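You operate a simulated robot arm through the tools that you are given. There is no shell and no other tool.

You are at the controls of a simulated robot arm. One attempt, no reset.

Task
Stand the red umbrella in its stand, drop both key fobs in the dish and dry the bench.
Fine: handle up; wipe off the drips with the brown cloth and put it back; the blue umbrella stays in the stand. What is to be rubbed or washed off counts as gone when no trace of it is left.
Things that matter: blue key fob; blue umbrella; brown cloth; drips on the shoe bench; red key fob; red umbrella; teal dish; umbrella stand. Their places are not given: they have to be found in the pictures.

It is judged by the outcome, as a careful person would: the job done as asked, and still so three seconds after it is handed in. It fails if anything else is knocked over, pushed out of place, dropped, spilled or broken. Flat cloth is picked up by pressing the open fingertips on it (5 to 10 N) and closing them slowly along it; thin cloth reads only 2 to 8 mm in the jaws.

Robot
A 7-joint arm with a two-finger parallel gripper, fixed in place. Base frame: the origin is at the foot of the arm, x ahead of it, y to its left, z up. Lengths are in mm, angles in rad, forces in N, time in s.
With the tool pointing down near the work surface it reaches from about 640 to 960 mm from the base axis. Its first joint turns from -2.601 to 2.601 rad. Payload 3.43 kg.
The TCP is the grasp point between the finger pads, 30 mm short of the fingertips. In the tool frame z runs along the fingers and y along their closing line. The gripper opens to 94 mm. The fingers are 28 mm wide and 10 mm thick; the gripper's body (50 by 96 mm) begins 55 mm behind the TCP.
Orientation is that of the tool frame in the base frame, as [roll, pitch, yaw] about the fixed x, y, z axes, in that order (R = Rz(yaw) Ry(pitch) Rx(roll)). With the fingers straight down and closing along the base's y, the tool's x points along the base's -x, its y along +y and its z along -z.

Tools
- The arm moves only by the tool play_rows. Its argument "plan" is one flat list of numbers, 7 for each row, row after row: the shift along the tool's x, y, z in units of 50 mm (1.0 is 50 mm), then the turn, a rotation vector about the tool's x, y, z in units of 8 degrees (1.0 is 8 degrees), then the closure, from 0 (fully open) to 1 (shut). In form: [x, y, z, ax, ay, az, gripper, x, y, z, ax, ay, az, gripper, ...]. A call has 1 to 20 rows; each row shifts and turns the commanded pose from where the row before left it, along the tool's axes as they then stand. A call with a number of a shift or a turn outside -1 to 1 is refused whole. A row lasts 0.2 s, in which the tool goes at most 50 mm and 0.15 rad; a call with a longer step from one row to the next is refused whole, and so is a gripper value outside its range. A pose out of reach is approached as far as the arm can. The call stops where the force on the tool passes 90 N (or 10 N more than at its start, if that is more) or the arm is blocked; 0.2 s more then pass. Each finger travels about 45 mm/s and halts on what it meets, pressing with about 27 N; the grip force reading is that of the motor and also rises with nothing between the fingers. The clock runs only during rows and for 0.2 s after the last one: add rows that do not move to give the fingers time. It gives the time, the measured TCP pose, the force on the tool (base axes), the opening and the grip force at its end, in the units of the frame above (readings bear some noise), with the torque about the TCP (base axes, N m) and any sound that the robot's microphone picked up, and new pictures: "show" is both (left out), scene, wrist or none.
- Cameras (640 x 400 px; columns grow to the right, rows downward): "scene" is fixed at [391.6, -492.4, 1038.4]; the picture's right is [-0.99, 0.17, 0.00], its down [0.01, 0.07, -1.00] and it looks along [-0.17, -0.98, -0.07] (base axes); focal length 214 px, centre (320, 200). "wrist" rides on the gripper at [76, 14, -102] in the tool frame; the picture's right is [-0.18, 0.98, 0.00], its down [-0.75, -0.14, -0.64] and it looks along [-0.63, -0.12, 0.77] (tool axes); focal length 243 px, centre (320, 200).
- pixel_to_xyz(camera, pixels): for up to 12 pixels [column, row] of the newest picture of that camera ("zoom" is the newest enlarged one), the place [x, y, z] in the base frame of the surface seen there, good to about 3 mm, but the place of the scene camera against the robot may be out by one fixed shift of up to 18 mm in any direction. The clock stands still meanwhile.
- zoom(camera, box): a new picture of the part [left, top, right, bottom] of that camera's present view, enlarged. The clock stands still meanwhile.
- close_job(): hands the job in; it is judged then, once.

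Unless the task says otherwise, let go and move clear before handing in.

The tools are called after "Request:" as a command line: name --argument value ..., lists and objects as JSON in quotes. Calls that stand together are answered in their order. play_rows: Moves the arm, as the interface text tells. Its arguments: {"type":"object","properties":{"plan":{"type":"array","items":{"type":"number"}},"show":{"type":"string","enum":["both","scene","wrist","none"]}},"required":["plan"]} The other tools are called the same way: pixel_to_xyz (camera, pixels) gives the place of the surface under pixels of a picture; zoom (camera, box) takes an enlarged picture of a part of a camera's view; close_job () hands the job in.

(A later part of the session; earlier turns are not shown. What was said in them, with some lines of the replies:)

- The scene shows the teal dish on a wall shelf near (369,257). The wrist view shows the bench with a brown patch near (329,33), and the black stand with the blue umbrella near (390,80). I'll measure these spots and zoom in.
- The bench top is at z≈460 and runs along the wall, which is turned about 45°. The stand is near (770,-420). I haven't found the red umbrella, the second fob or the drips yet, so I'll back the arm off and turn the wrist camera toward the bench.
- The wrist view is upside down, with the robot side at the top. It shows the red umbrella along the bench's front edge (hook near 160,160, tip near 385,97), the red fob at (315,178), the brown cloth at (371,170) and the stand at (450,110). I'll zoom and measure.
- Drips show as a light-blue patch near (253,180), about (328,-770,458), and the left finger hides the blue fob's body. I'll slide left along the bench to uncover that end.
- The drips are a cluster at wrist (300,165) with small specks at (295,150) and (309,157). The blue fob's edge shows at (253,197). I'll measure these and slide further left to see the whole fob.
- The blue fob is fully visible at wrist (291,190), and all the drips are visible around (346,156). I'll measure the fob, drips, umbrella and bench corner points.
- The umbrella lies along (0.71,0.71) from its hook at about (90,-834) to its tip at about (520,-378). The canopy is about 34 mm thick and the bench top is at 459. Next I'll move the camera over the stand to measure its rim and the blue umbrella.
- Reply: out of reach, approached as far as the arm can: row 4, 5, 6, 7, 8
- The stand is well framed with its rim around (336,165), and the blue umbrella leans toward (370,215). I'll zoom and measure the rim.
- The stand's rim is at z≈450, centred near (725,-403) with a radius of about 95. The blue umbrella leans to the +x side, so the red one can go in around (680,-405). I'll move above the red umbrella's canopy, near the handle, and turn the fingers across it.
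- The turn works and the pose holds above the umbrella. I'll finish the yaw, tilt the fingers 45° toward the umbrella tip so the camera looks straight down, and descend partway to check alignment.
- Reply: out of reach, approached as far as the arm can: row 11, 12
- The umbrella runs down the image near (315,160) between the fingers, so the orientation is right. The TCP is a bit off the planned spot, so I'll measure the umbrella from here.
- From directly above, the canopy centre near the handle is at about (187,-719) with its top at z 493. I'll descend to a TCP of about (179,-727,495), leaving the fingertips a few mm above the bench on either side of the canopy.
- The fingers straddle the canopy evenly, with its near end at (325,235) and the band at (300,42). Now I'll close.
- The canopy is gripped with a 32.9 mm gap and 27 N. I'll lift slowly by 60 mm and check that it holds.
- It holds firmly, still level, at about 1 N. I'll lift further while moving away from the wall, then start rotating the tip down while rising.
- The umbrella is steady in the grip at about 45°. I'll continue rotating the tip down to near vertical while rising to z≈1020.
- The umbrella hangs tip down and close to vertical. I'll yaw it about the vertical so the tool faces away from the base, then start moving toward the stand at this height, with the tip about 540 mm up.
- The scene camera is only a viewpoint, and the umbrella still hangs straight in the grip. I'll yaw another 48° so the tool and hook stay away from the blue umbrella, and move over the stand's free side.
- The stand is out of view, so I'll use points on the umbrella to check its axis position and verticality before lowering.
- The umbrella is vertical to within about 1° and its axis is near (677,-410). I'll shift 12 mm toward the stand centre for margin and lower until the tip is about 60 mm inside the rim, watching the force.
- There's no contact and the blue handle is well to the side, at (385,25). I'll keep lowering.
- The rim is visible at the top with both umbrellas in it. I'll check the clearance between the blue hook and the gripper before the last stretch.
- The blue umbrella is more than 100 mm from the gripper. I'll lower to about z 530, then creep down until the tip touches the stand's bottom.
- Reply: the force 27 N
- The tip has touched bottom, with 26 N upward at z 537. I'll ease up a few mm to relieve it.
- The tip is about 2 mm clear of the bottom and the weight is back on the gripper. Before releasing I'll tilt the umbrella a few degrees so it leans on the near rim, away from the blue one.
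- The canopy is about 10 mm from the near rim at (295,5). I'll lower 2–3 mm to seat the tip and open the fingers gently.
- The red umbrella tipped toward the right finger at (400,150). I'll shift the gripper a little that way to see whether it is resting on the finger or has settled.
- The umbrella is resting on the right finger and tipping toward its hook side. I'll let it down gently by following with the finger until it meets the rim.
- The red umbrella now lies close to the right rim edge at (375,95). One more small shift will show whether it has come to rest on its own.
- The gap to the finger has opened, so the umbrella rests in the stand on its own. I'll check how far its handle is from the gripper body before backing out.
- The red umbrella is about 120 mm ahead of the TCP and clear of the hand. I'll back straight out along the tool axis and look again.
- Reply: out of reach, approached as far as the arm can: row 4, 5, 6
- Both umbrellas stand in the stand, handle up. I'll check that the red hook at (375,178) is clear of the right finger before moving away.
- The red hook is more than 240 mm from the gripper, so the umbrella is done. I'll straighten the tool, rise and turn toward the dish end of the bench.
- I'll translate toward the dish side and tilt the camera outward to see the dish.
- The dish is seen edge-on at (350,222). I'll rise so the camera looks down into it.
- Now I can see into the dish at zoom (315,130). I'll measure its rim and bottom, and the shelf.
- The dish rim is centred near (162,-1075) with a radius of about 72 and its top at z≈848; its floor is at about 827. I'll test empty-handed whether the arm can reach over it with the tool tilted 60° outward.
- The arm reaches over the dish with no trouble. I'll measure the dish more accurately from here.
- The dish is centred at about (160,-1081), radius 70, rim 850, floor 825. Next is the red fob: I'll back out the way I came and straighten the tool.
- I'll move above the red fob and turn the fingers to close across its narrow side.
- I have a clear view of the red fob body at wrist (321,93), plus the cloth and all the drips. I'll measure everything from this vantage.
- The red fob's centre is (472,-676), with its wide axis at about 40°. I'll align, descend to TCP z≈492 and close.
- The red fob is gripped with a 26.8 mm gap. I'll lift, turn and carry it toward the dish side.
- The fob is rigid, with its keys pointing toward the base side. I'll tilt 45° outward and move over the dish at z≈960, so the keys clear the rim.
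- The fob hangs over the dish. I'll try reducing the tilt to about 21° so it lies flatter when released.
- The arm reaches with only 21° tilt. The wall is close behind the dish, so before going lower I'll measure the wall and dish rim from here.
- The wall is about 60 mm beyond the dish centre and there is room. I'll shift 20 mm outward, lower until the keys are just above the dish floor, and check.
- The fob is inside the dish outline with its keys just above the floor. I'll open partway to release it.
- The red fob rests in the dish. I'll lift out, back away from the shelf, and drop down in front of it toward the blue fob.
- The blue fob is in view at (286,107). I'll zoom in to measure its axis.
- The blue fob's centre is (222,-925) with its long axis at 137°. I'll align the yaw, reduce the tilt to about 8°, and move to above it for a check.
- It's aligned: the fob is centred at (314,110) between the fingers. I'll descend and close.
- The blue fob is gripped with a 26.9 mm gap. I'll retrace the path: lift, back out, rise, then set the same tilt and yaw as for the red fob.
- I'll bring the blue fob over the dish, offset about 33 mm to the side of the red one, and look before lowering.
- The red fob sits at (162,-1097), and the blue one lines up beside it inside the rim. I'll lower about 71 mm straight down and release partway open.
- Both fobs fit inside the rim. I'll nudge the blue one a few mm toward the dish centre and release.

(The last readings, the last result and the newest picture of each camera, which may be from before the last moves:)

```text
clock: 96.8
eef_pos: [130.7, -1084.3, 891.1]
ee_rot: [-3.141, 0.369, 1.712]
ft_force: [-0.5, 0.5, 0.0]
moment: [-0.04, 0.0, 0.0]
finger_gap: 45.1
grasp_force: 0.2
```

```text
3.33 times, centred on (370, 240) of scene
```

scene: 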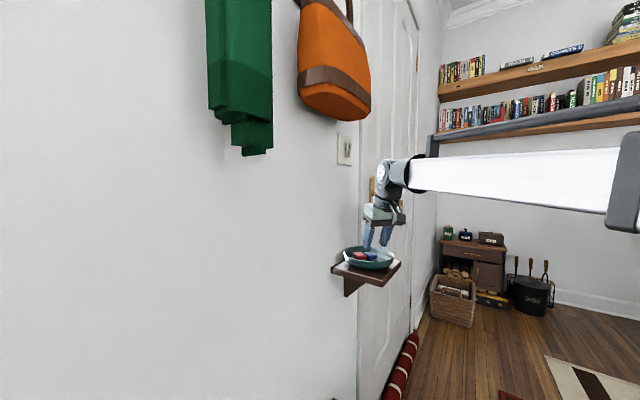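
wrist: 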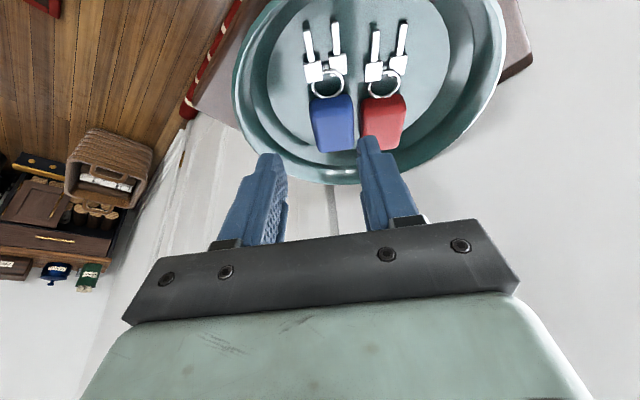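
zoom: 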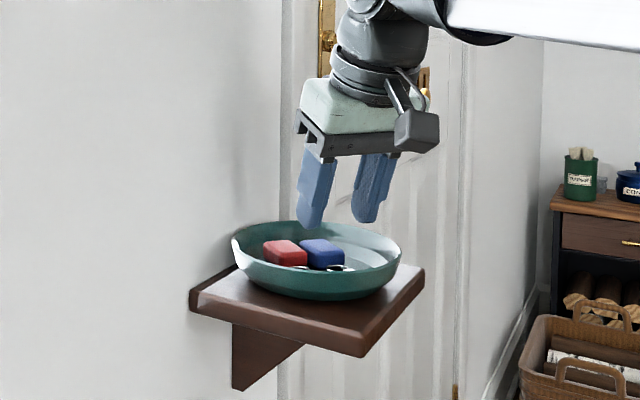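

Both fobs lie side by side in the dish. I'll lift out, back off and straighten the tool, then head to the cloth.

Request:
play_rows --plan '[0, 0, -0.8, 0, 0, 0, 0.52, 0, 0, -0.8, 0, 0, 0, 0.52, 0, 0, -0.8, 0, 0, 0, 0.52, 0.76, 0.233, -0.257, 0, 0, 0, 0, 0.76, 0.233, -0.257, 0, 0, 0, 0, 0.76, 0.233, -0.257, 0, 0, 0, 0, 0.76, 0.233, -0.257, 0, 0, 0, 0, 0.76, 0.233, -0.257, 0, 0, 0, 0, 0.76, 0.233, -0.257, 0, 0, 0, 0, 0, 0, 0, 0, 0.88, 0, 0, 0, 0, 0, 0, 0.88, 0, 0, 0, 0, 0, 0, 0.88, 0, 0]' --show "none"

Request:
play_rows --plan '[0.295, 0.707, 0.4, 0, 0, 0, 0, 0.295, 0.707, 0.4, 0, 0, 0, 0, 0.295, 0.707, 0.4, 0, 0, 0, 0, 0.295, 0.707, 0.4, 0, 0, 0, 0, 0.295, 0.707, 0.4, 0, 0, 0, 0, 0.295, 0.707, 0.4, 0, 0, 0, 0, 0.295, 0.707, 0.4, 0, 0, 0, 0, 0.295, 0.707, 0.4, 0, 0, 0, 0, 0.295, 0.707, 0.4, 0, 0, 0, 0, 0.295, 0.707, 0.4, 0, 0, 0, 0, 0.295, 0.707, 0.4, 0, 0, 0, 0, 0.295, 0.707, 0.4, 0, 0, 0, 0, 0, 0, 0, 0, 0, -0.925, 0, 0, 0, 0, 0, 0, -0.925, 0, 0, 0, 0, 0, 0, -0.925, 0, 0, 0, 0, 0, 0, -0.925, 0, 0, 0, 0, 0, 0, -0.925, 0]' --show "wrist"

```text
clock: 99.4
eef_pos: [160.9, -792.6, 993.2]
ee_rot: [-3.141, -0.004, 1.713]
ft_force: [-0.1, 0.9, -0.6]
moment: [0.0, -0.04, 0.01]
finger_gap: 94.1
grasp_force: 0.2
```

```text
clock: 103.0
eef_pos: [556.2, -557.7, 752.4]
ee_rot: [-3.141, 0.0, 2.36]
ft_force: [-0.2, -0.7, 0.1]
moment: [-0.03, 0.01, 0.0]
finger_gap: 93.8
grasp_force: 0.0
```

wrist: 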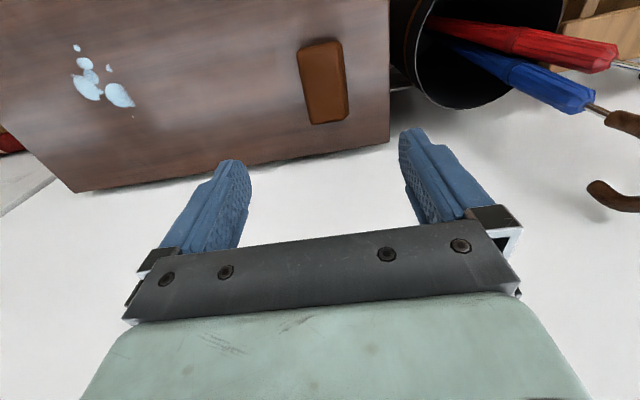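

Request:
zoom --camera "wrist" --box '[250, 20, 410, 140]'

```text
3.33 times, centred on (330, 80) of wrist
```

zoom: 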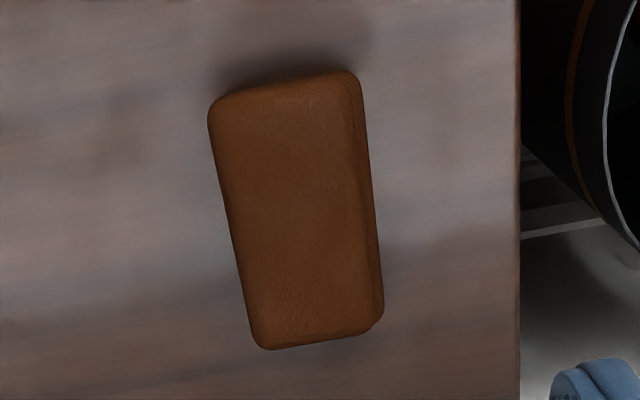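

The cloth is a thick folded pad, seen from (210,100) to (383,320) in the zoom. I'll measure its corners and remember the spot for putting it back.

Request:
pixel_to_xyz --camera "zoom" --pixels '[[222, 110], [345, 82], [262, 338], [368, 322], [295, 210], [236, 215], [350, 200], [285, 95], [315, 330], [372, 200], [381, 300], [520, 200]]'

```text
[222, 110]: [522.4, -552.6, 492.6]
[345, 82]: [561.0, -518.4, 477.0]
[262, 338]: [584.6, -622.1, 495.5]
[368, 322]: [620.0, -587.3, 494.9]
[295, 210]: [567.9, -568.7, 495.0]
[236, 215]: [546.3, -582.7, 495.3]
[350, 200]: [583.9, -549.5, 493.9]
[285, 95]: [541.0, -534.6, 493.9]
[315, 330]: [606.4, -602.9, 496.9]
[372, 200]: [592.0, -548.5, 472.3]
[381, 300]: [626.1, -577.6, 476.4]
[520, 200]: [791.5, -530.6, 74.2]
```

The pad is about 50 × 95 × 36 mm, centred at (571,-571), with its long side at about 132–133°. I'll grip it across the short side with the fingertips about 11 mm above the bench, so its underside stays free for wiping.

Request:
play_rows --plan '[-0.398, 0.02, 0, 0, 0, 0.28, 0, 0, 0, 0.9, 0, 0, 0, 0, 0, 0, 0.9, 0, 0, 0, 0, 0, 0, 0.9, 0, 0, 0, 0, 0, 0, 0.9, 0, 0, 0, 0, 0, 0, 0.9, 0, 0, 0, 0, 0, 0, 0.4, 0, 0, 0, 0, 0, 0, 0.14, 0, 0, 0, 0, 0, 0, 0, 0, 0, 0, 0]' --show "wrist"

```text
clock: 105.0
eef_pos: [569.8, -570.1, 500.6]
ee_rot: [-3.141, -0.002, 2.319]
ft_force: [0.2, 0.1, -0.1]
moment: [0.01, 0.01, -0.01]
finger_gap: 93.9
grasp_force: 0.2
```

wrist: 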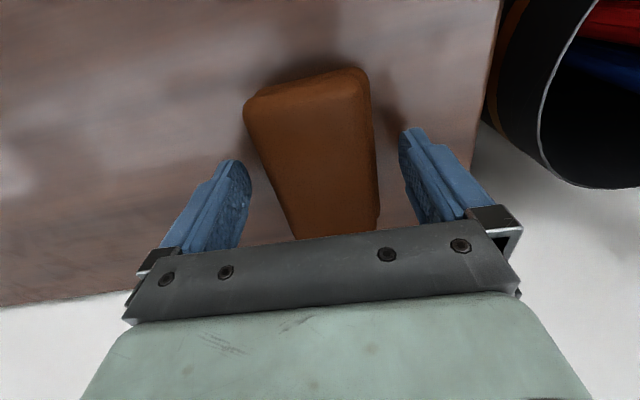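

The pad is centred between the fingers. I'll close slowly.

Request:
play_rows --plan '[0, 0, 0, 0, 0, 0, 0.2, 0, 0, 0, 0, 0, 0, 0.35, 0, 0, 0, 0, 0, 0, 0.45, 0, 0, 0, 0, 0, 0, 0.55, 0, 0, 0, 0, 0, 0, 0.65, 0, 0, 0, 0, 0, 0, 0.8, 0, 0, 0, 0, 0, 0, 1, 0, 0, 0, 0, 0, 0, 1, 0, 0, 0, 0, 0, 0, 1]' --show "wrist"

```text
clock: 107.0
eef_pos: [569.6, -570.5, 500.2]
ee_rot: [-3.142, -0.002, 2.317]
ft_force: [0.2, -0.1, 4.0]
moment: [0.0, -0.02, 0.13]
finger_gap: 64.5
grasp_force: 27.2
```

wrist: 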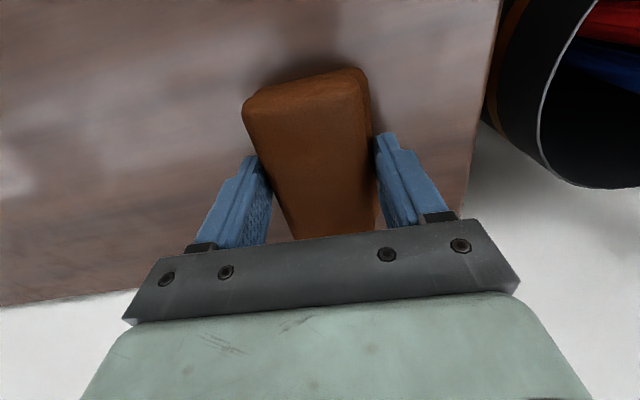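

The pad is gripped at 64.5 mm with 27 N. I'll lift it and carry it next to the drips, just right of them.

Request:
play_rows --plan '[0, 0, -0.3, 0, 0, 0, 1, 0, 0, -0.7, 0, 0, 0, 1, 0, 0, -0.6, 0, 0, 0, 1, 0.11, -0.763, 0, 0, 0, 0, 1, 0.11, -0.763, 0, 0, 0, 0, 1, 0.11, -0.763, 0, 0, 0, 0, 1, 0.11, -0.763, 0, 0, 0, 0, 1, 0.11, -0.763, 0, 0, 0, 0, 1, 0.11, -0.763, 0, 0, 0, 0, 1, 0.11, -0.763, 0, 0, 0, 0, 1, 0, 0, 0, 0, 0, 0, 1]' --show "wrist"

```text
clock: 109.4
eef_pos: [350.3, -725.3, 580.7]
ee_rot: [3.141, -0.002, 2.32]
ft_force: [0.7, -0.9, -1.5]
moment: [-0.01, 0.01, -0.01]
finger_gap: 63.9
grasp_force: 26.8
```

wrist: 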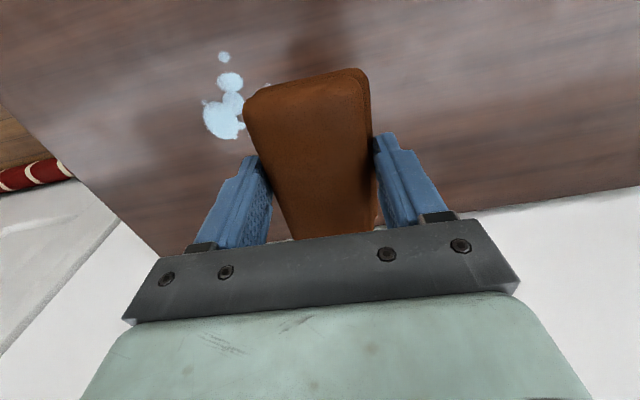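

The pad is just right of the drips. I'll lower it slowly until it presses on the bench.

Request:
play_rows --plan '[0, 0, 0.7, 0, 0, 0, 1, 0, 0, 0.6, 0, 0, 0, 1, 0, 0, 0.16, 0, 0, 0, 1, 0, 0, 0.06, 0, 0, 0, 1, 0, 0, 0.04, 0, 0, 0, 1, 0, 0, 0.02, 0, 0, 0, 1, 0, 0, 0, 0, 0, 0, 1]' --show "none"

```text
clock: 111.0
eef_pos: [349.1, -723.8, 502.0]
ee_rot: [-3.141, -0.003, 2.319]
ft_force: [0.4, -1.2, -0.3]
moment: [0.0, 0.0, 0.02]
finger_gap: 64.1
grasp_force: 26.4
```

Request:
play_rows --plan '[0, 0, 0.02, 0, 0, 0, 1, 0, 0, 0.02, 0, 0, 0, 1, 0, 0, 0.02, 0, 0, 0, 1, 0, 0, 0, 0, 0, 0, 1]' --show "none"

```text
clock: 112.0
eef_pos: [348.8, -725.7, 500.8]
ee_rot: [-3.14, 0.0, 2.319]
ft_force: [4.1, -1.0, 25.0]
moment: [0.19, -0.1, 0.12]
finger_gap: 64.2
grasp_force: 27.1
```

It made contact at z≈500.8 with 25 N, which is too firm. I'll ease up about 1 mm and wipe left across the drips.

Request:
play_rows --plan '[0, 0, -0.024, 0, 0, 0, 1, 0, -0.25, 0, 0, 0, 0, 1, 0, -0.3, 0, 0, 0, 0, 1, 0, -0.3, 0, 0, 0, 0, 1, 0, -0.3, 0, 0, 0, 0, 1]' --show "wrist"

```text
clock: 113.2
eef_pos: [308.2, -762.3, 500.7]
ee_rot: [-3.14, -0.003, 2.319]
ft_force: [7.9, 6.6, 18.8]
moment: [0.23, -0.32, 0.06]
finger_gap: 64.0
grasp_force: 26.4
```

wrist: 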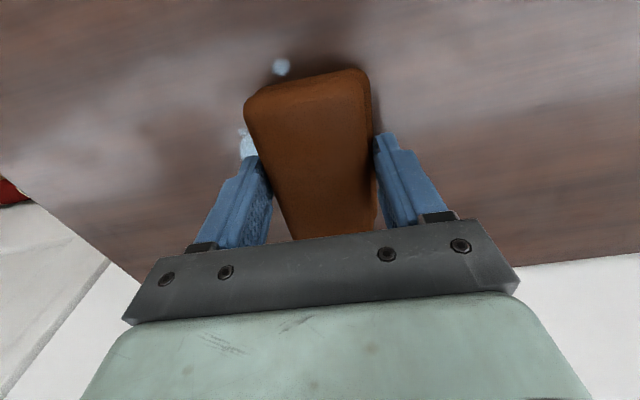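

It's wiping: the right-hand drips are gone, and a speck at (281,67) and a bit at (247,145) remain. I'll continue left, slightly lighter.

Request:
play_rows --plan '[0, -0.3, -0.01, 0, 0, 0, 1, 0, -0.3, 0, 0, 0, 0, 1, 0, -0.3, 0, 0, 0, 0, 1, 0, -0.3, 0, 0, 0, 0, 1, 0, -0.3, 0, 0, 0, 0, 1, 0, -0.3, 0, 0, 0, 0, 1]' --show "wrist"

```text
clock: 114.6
eef_pos: [241.1, -824.4, 501.9]
ee_rot: [3.141, -0.002, 2.319]
ft_force: [2.3, 1.5, 5.8]
moment: [0.05, -0.11, 0.01]
finger_gap: 64.2
grasp_force: 27.2
```

wrist: 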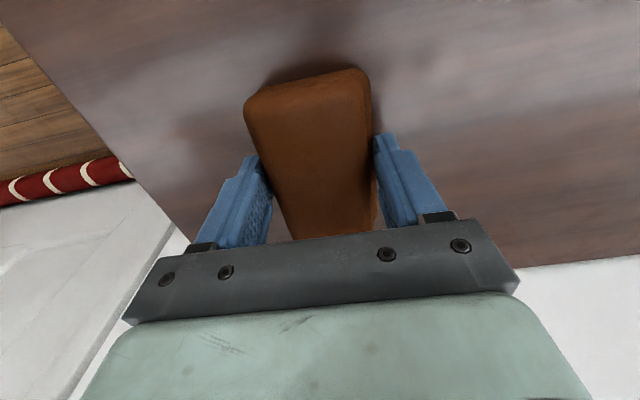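

No drips are visible now. For certainty I'll make return strokes, one shifted toward the front and one toward the wall.

Request:
play_rows --plan '[0.25, 0, 0.006, 0, 0, 0, 1, 0.25, 0.1, 0, 0, 0, 0, 1, 0, 0.35, 0, 0, 0, 0, 1, 0, 0.35, 0, 0, 0, 0, 1, 0, 0.35, 0, 0, 0, 0, 1, 0, 0.35, 0, 0, 0, 0, 1, 0, 0.35, 0, 0, 0, 0, 1, 0, 0.35, 0, 0, 0, 0, 1, 0, 0.35, 0, 0, 0, 0, 1, 0, 0.35, 0, 0, 0, 0, 1, 0, 0.35, 0, 0, 0, 0, 1]' --show "wrist"

```text
clock: 117.0
eef_pos: [343.0, -694.9, 501.4]
ee_rot: [-3.14, -0.001, 2.317]
ft_force: [-4.0, -3.8, 10.0]
moment: [-0.05, 0.08, 0.04]
finger_gap: 63.8
grasp_force: 27.1
```

wrist: 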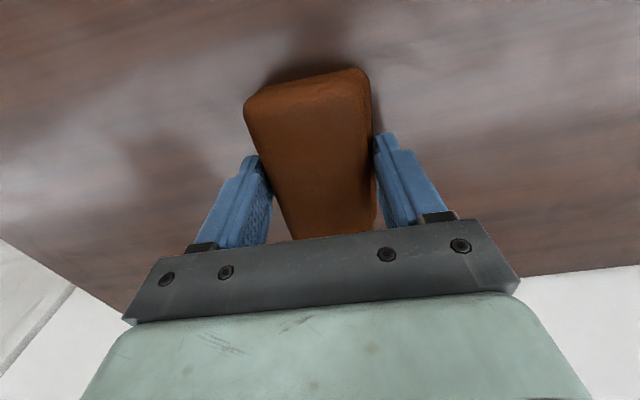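

Request:
play_rows --plan '[-0.3, 0, 0, 0, 0, 0, 1, -0.3, 0, 0, 0, 0, 0, 1, -0.3, 0, 0, 0, 0, 0, 1, -0.3, 0, 0, 0, 0, 0, 1, 0, -0.35, 0, 0, 0, 0, 1, 0, -0.35, 0, 0, 0, 0, 1, 0, -0.35, 0, 0, 0, 0, 1, 0, -0.35, 0, 0, 0, 0, 1, 0, -0.35, 0, 0, 0, 0, 1, 0, -0.35, 0, 0, 0, 0, 1, 0, -0.35, 0, 0, 0, 0, 1, 0, -0.35, 0, 0, 0, 0, 1, 0, -0.35, 0, 0, 0, 0, 1, 0.3, 0, 0, 0, 0, 0, 1, 0.3, 0, 0, 0, 0, 0, 1]' --show "wrist"

```text
clock: 120.2
eef_pos: [246.9, -825.0, 501.2]
ee_rot: [3.141, -0.002, 2.321]
ft_force: [1.5, -0.6, 4.2]
moment: [-0.04, -0.15, -0.01]
finger_gap: 64.1
grasp_force: 27.1
```

wrist: 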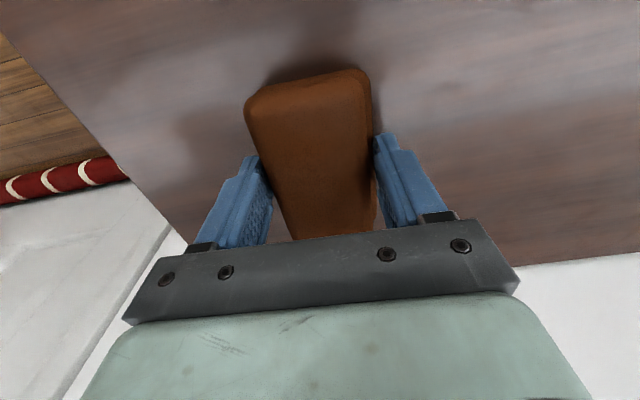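

I'll lift the pad and back up to view the whole wiped area.

Request:
play_rows --plan '[0, 0, -0.4, 0, 0, 0, 1, 0.3, 0.3, -0.8, 0, 0, 0, 1, 0.4, 0.4, -0.8, 0, 0, 0, 1, 0.4, 0.4, -0.8, 0, 0, 0, 1, 0.4, 0.4, -0.8, 0, 0, 0, 1, 0.4, 0.4, -0.8, 0, 0, 0, 1, 0.4, 0.4, -0.8, 0, 0, 0, 1]' --show "wrist"

Request:
zoom --camera "wrist" --box '[60, 0, 560, 240]'

```text
clock: 121.8
eef_pos: [252.4, -661.6, 762.3]
ee_rot: [3.141, -0.001, 2.318]
ft_force: [-0.7, -0.1, -1.4]
moment: [0.0, 0.01, -0.01]
finger_gap: 64.3
grasp_force: 26.8
```

wrist: 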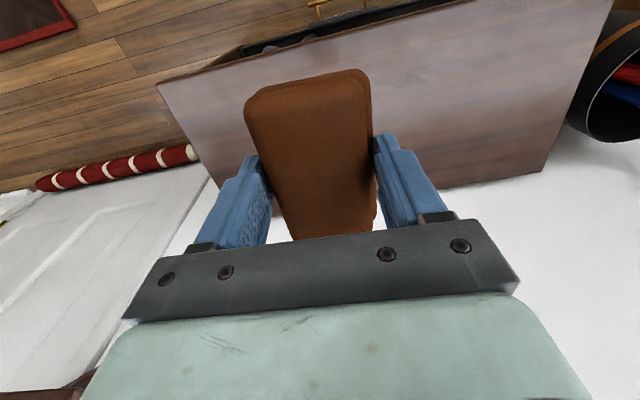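

```text
1.28 times, centred on (310, 120) of wrist
```

zoom: 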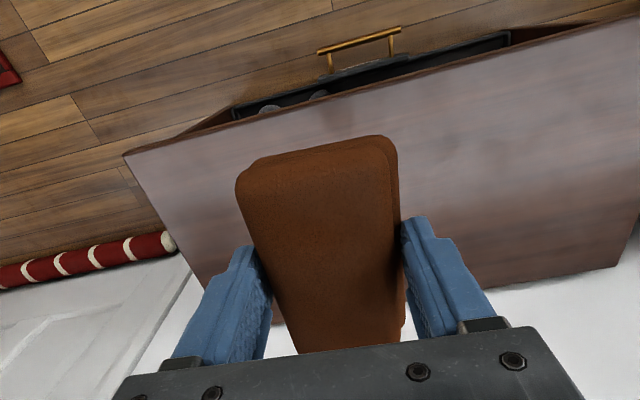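

The pad itself hides the wiped zone, so I'll shift left to look past it.

Request:
play_rows --plan '[0.3, -0.8, 0, 0, 0, 0, 1, 0.3, -0.8, 0, 0, 0, 0, 1, 0.3, -0.8, 0, 0, 0, 0, 1]' --show "wrist"

Request:
zoom --camera "wrist" --box '[360, 20, 620, 200]'

Request:
pixel_to_xyz --camera "wrist" --pixels '[[400, 70], [400, 110], [440, 110], [450, 150], [480, 100]]'

```text
clock: 122.6
eef_pos: [132.7, -713.4, 760.7]
ee_rot: [3.141, -0.001, 2.32]
ft_force: [-1.0, -0.5, -0.2]
moment: [0.0, 0.0, -0.02]
finger_gap: 64.0
grasp_force: 27.0
```

wrist: 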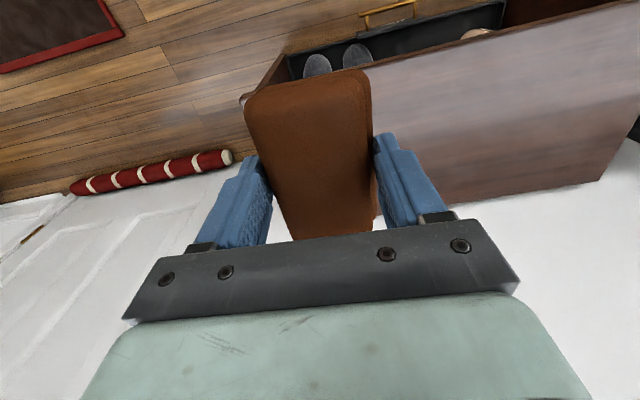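

```text
2.22 times, centred on (490, 110) of wrist
```

zoom: 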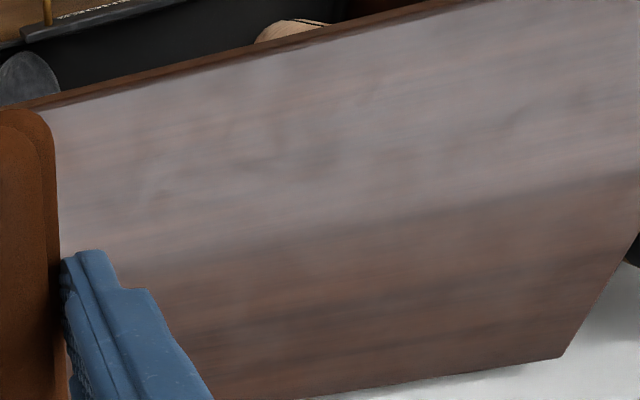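

```text
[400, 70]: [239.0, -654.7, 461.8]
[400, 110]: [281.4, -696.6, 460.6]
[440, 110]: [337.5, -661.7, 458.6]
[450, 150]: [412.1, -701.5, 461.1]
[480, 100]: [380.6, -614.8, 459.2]
```

The drip zone is still partly hidden, so I'll shift a bit further.

Request:
play_rows --plan '[0, -0.9, 0, 0, 0, 0, 1, 0, -0.9, 0, 0, 0, 0, 1, 0, -0.9, 0, 0, 0, 0, 1]' --show "wrist"

Request:
zoom --camera "wrist" --box '[370, 20, 630, 220]'

Request:
pixel_to_xyz --camera "wrist" --pixels '[[430, 110], [430, 140], [460, 150], [480, 120], [450, 130]]'

```text
clock: 123.4
eef_pos: [36.3, -803.8, 760.1]
ee_rot: [-3.142, -0.001, 2.32]
ft_force: [0.0, 0.2, -0.7]
moment: [-0.01, -0.01, 0.0]
finger_gap: 64.3
grasp_force: 27.5
```

wrist: 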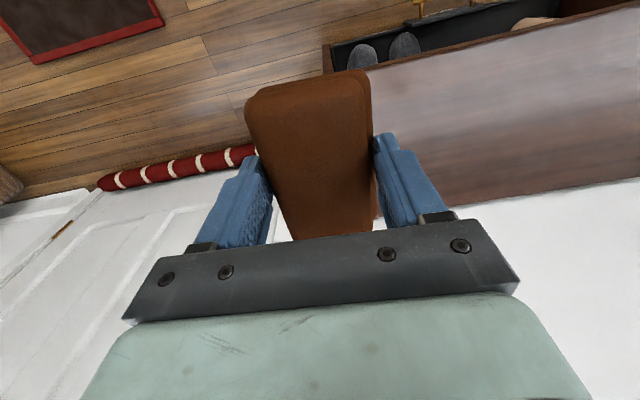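

```text
2.00 times, centred on (500, 120) of wrist
```

zoom: 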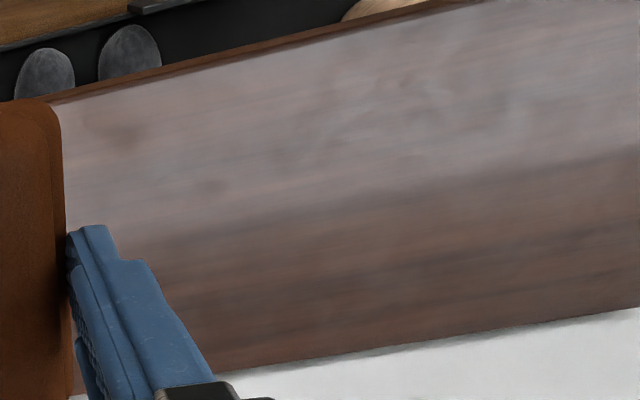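

```text
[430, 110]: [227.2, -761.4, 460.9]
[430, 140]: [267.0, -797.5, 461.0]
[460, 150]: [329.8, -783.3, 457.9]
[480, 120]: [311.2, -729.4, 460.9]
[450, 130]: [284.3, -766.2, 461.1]
```

The measured pixels (430–480, 110–150) cover the former drip zone and it looks clean. I'll zoom in tighter to confirm there's no speck.

Request:
zoom --camera "wrist" --box '[400, 80, 520, 180]'

```text
4.00 times, centred on (460, 130) of wrist
```

zoom: 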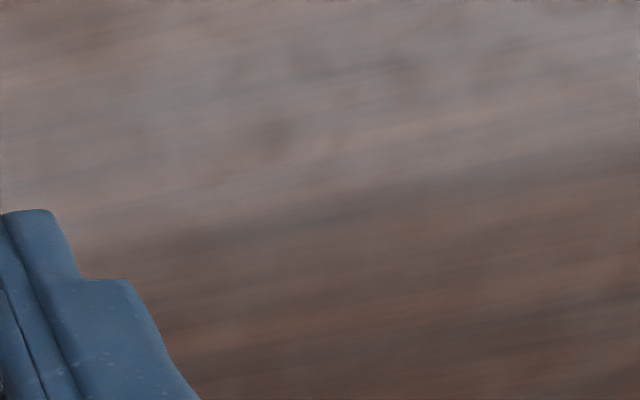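

The bench is dry. Now I'll return the cloth to its original place at (570,-570).

Request:
play_rows --plan '[-0.296, 0.845, 0, 0, 0, 0, 1, -0.296, 0.845, 0, 0, 0, 0, 1, -0.296, 0.845, 0, 0, 0, 0, 1, -0.296, 0.845, 0, 0, 0, 0, 1, -0.296, 0.845, 0, 0, 0, 0, 1, -0.296, 0.845, 0, 0, 0, 0, 1, -0.296, 0.845, 0, 0, 0, 0, 1, -0.296, 0.845, 0, 0, 0, 0, 1, -0.296, 0.845, 0, 0, 0, 0, 1, -0.296, 0.845, 0, 0, 0, 0, 1, -0.296, 0.845, 0, 0, 0, 0, 1, -0.296, 0.845, 0, 0, 0, 0, 1, -0.296, 0.845, 0, 0, 0, 0, 1, 0, 0, 0.9, 0, 0, 0, 1, 0, 0, 0.9, 0, 0, 0, 1, 0, 0, 0.9, 0, 0, 0, 1, 0, 0, 0.9, 0, 0, 0, 1]' --show "wrist"

```text
clock: 127.0
eef_pos: [568.6, -570.5, 580.0]
ee_rot: [3.141, -0.003, 2.317]
ft_force: [-0.5, 0.4, -1.0]
moment: [0.02, 0.0, -0.03]
finger_gap: 63.9
grasp_force: 27.5
```

wrist: 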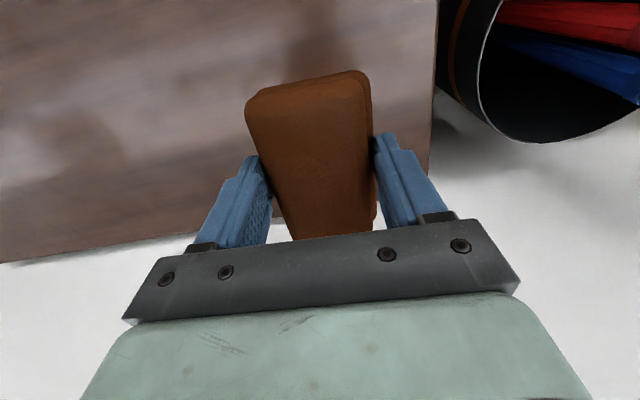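

Request:
play_rows --plan '[0, 0, 0.8, 0, 0, 0, 1, 0, 0, 0.6, 0, 0, 0, 1, 0, 0, 0.1, 0, 0, 0, 1, 0, 0, 0.06, 0, 0, 0, 1, 0, 0, 0.02, 0, 0, 0, 1, 0, 0, 0, 0, 0, 0, 1]' --show "wrist"

```text
clock: 128.4
eef_pos: [568.4, -571.4, 501.4]
ee_rot: [-3.142, -0.003, 2.318]
ft_force: [0.0, 0.1, 0.3]
moment: [0.0, -0.09, -0.05]
finger_gap: 63.9
grasp_force: 27.2
```

wrist: 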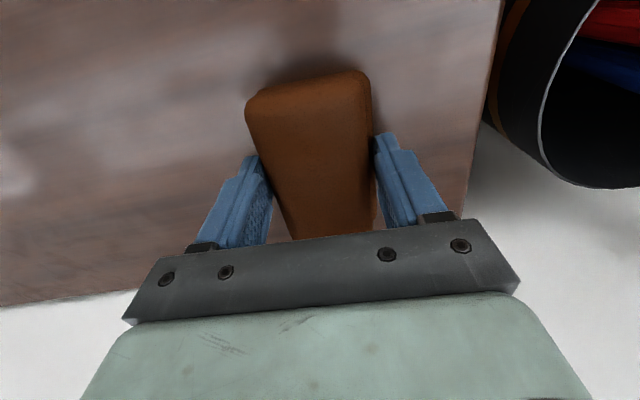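

The pad is back in place and just touching (z 501.4, same view as before). I'll open gently and rise straight up.

Request:
play_rows --plan '[0, 0, 0.01, 0, 0, 0, 1, 0, 0, 0, 0, 0, 0, 0.3, 0, 0, 0, 0, 0, 0, 0.2, 0, 0, 0, 0, 0, 0, 0, 0, 0, 0, 0, 0, 0, 0, 0, 0, 0, 0, 0, 0, 0, 0, 0, -0.5, 0, 0, 0, 0, 0, 0, -0.9, 0, 0, 0, 0, 0, 0, -0.9, 0, 0, 0, 0, 0, 0, -0.9, 0, 0, 0, 0, 0, 0, -0.9, 0, 0, 0, 0, 0.5, 0, -0.8, 0, 0, 0, 0, 0.5, 0, -0.8, 0, 0, 0, 0, 0.5, 0, -0.8, 0, 0, 0, 0]' --show "both"

```text
clock: 131.4
eef_pos: [518.3, -512.8, 827.4]
ee_rot: [3.141, -0.001, 2.319]
ft_force: [-0.4, -0.8, -0.3]
moment: [0.01, -0.02, 0.0]
finger_gap: 94.1
grasp_force: 0.1
```

scene: 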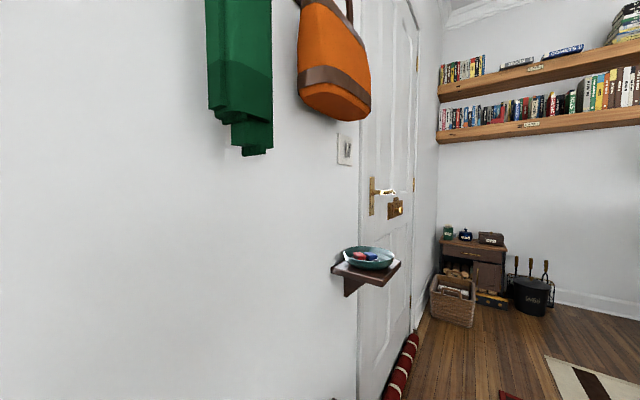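
wrist: 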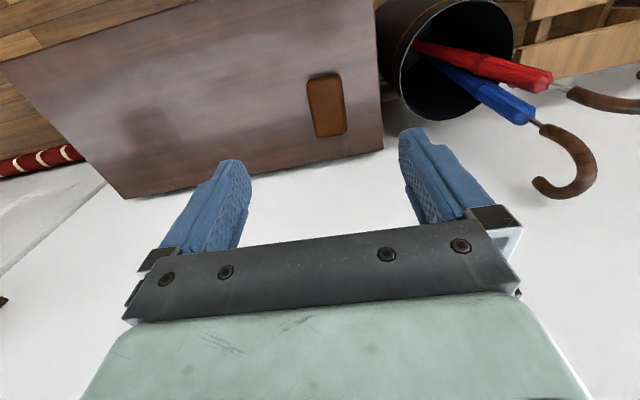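

Request:
zoom --camera "wrist" --box '[0, 0, 400, 240]'

Request:
zoom --camera "wrist" --box '[360, 0, 640, 220]'

Request:
pixel_to_xyz --camera "wrist" --pixels '[[327, 105], [310, 82], [338, 75], [318, 132], [345, 130]]'

```text
1.60 times, centred on (200, 120) of wrist
```

zoom: 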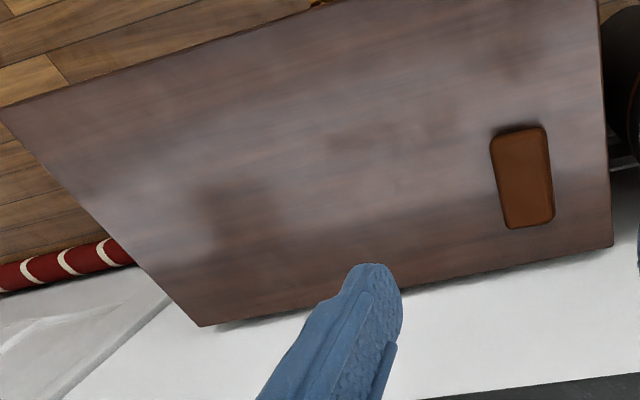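

```text
1.82 times, centred on (500, 110) of wrist
```

zoom: 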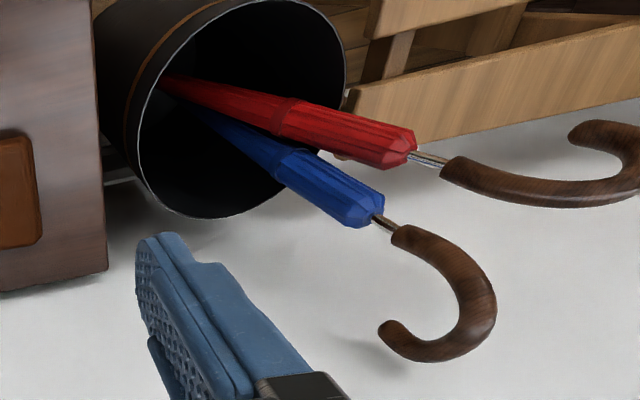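

```text
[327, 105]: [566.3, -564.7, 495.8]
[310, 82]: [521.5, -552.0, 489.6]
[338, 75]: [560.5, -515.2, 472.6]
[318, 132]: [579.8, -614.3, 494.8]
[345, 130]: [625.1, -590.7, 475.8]
```

The cloth is back within 1–2 mm and both umbrellas stand. There is a faint darker patch on the bench near wrist (140,125), so I'll check whether it is a reflection or damp residue.

Request:
pixel_to_xyz --camera "wrist" --pixels '[[140, 125], [225, 88], [325, 38]]'

Request:
play_rows --plan '[0.3, -0.9, 0.2, 0, 0, 0, 0, 0.3, -0.9, 0.2, 0, 0, 0, 0, 0.3, -0.9, 0.2, 0, 0, 0, 0, 0, -0.9, 0.2, 0, 0, 0, 0, 0, -0.9, 0.2, 0, 0, 0, 0, 0, -0.9, 0.2, 0, 0, 0, 0]' --show "wrist"

Request:
zoom --camera "wrist" --box '[200, 40, 460, 220]'

```text
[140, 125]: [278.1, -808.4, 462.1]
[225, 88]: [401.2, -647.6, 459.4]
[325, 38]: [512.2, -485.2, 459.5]
```

```text
clock: 132.8
eef_pos: [290.7, -667.1, 765.8]
ee_rot: [-3.141, -0.001, 2.319]
ft_force: [-0.2, -1.1, -0.5]
moment: [0.01, -0.02, -0.01]
finger_gap: 93.8
grasp_force: 0.0
```

wrist: 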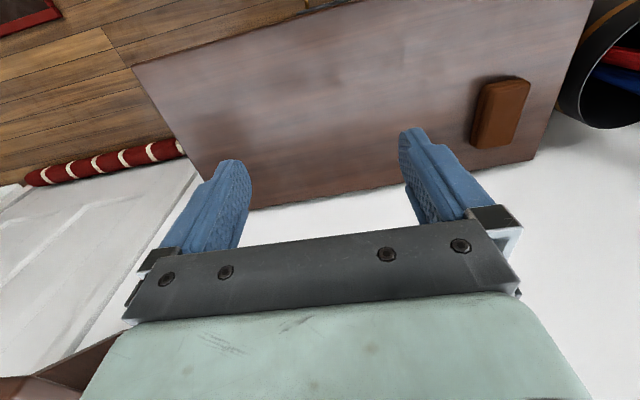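

```text
2.22 times, centred on (330, 130) of wrist
```

zoom: 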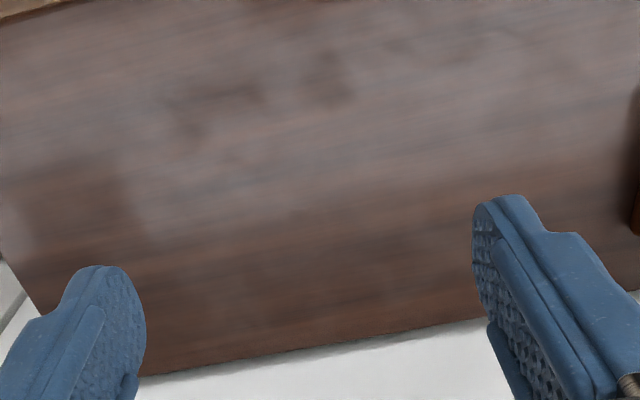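

Request:
pixel_to_xyz --camera "wrist" --pixels '[[225, 120], [330, 75], [285, 120], [290, 85], [320, 120]]'

Request:
play_rows --plan '[0.5, -0.5, 0, 0, 0, 0, 0, 0.5, -0.5, 0, 0, 0, 0, 0, 0, -0.5, 0, 0, 0, 0, 0]' --show "wrist"

Request:
zoom --camera "wrist" --box '[200, 60, 460, 240]'

```text
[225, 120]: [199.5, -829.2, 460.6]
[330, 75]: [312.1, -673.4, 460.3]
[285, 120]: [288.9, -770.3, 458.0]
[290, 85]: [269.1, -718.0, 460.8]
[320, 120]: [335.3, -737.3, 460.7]
```

```text
clock: 133.6
eef_pos: [202.1, -682.9, 766.7]
ee_rot: [-3.14, -0.003, 2.319]
ft_force: [-0.4, 0.6, 0.5]
moment: [-0.02, -0.03, 0.01]
finger_gap: 94.1
grasp_force: 0.0
```

wrist: 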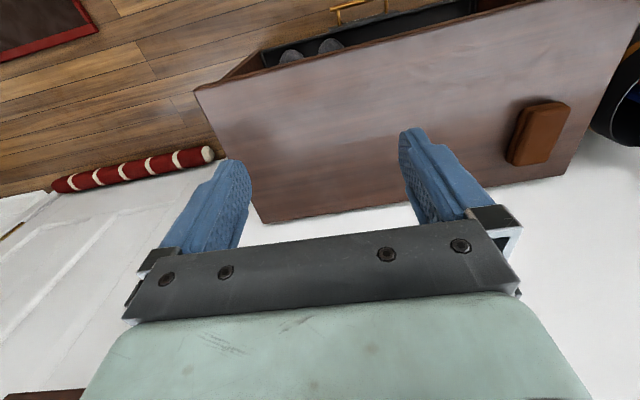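

```text
2.22 times, centred on (330, 150) of wrist
```

zoom: 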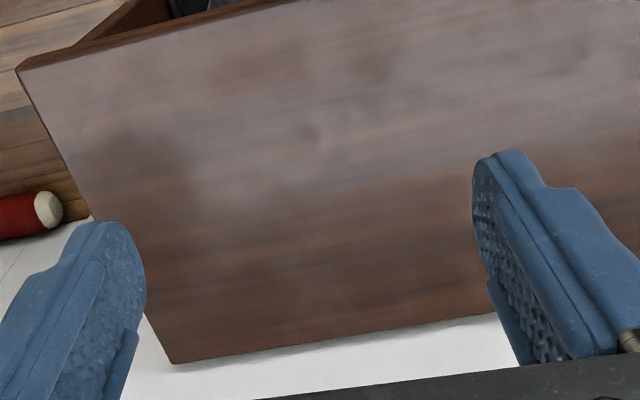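

The dark patches shift with the viewpoint, so they are reflections, and no drip is left on the bench. Both fobs are in the dish, both umbrellas stand handle up, the cloth is back in place and the gripper is empty and clear. I'm handing in.

Request:
close_job

```text
The job is handed in.
```

The job is done and handed in; the result hasn't come back yet.

- **Umbrellas:** The red umbrella stands in the stand, handle up, leaning on the rim beside the blue one. When I let go it tipped to its hook side, so I eased it down onto the rim with a finger. The blue umbrella stayed in the stand.
- **Key fobs:** The red and blue fobs lie side by side in the teal dish.
- **Bench:** I wiped the drips off with the brown cloth. In the last pictures no trace showed, only reflections that moved with the camera.
- **Cloth:** It is back on its original spot, off by only a few millimetres.

I noticed nothing else on the bench, shelf or wall knocked or moved. The gripper was empty and clear when I handed in.
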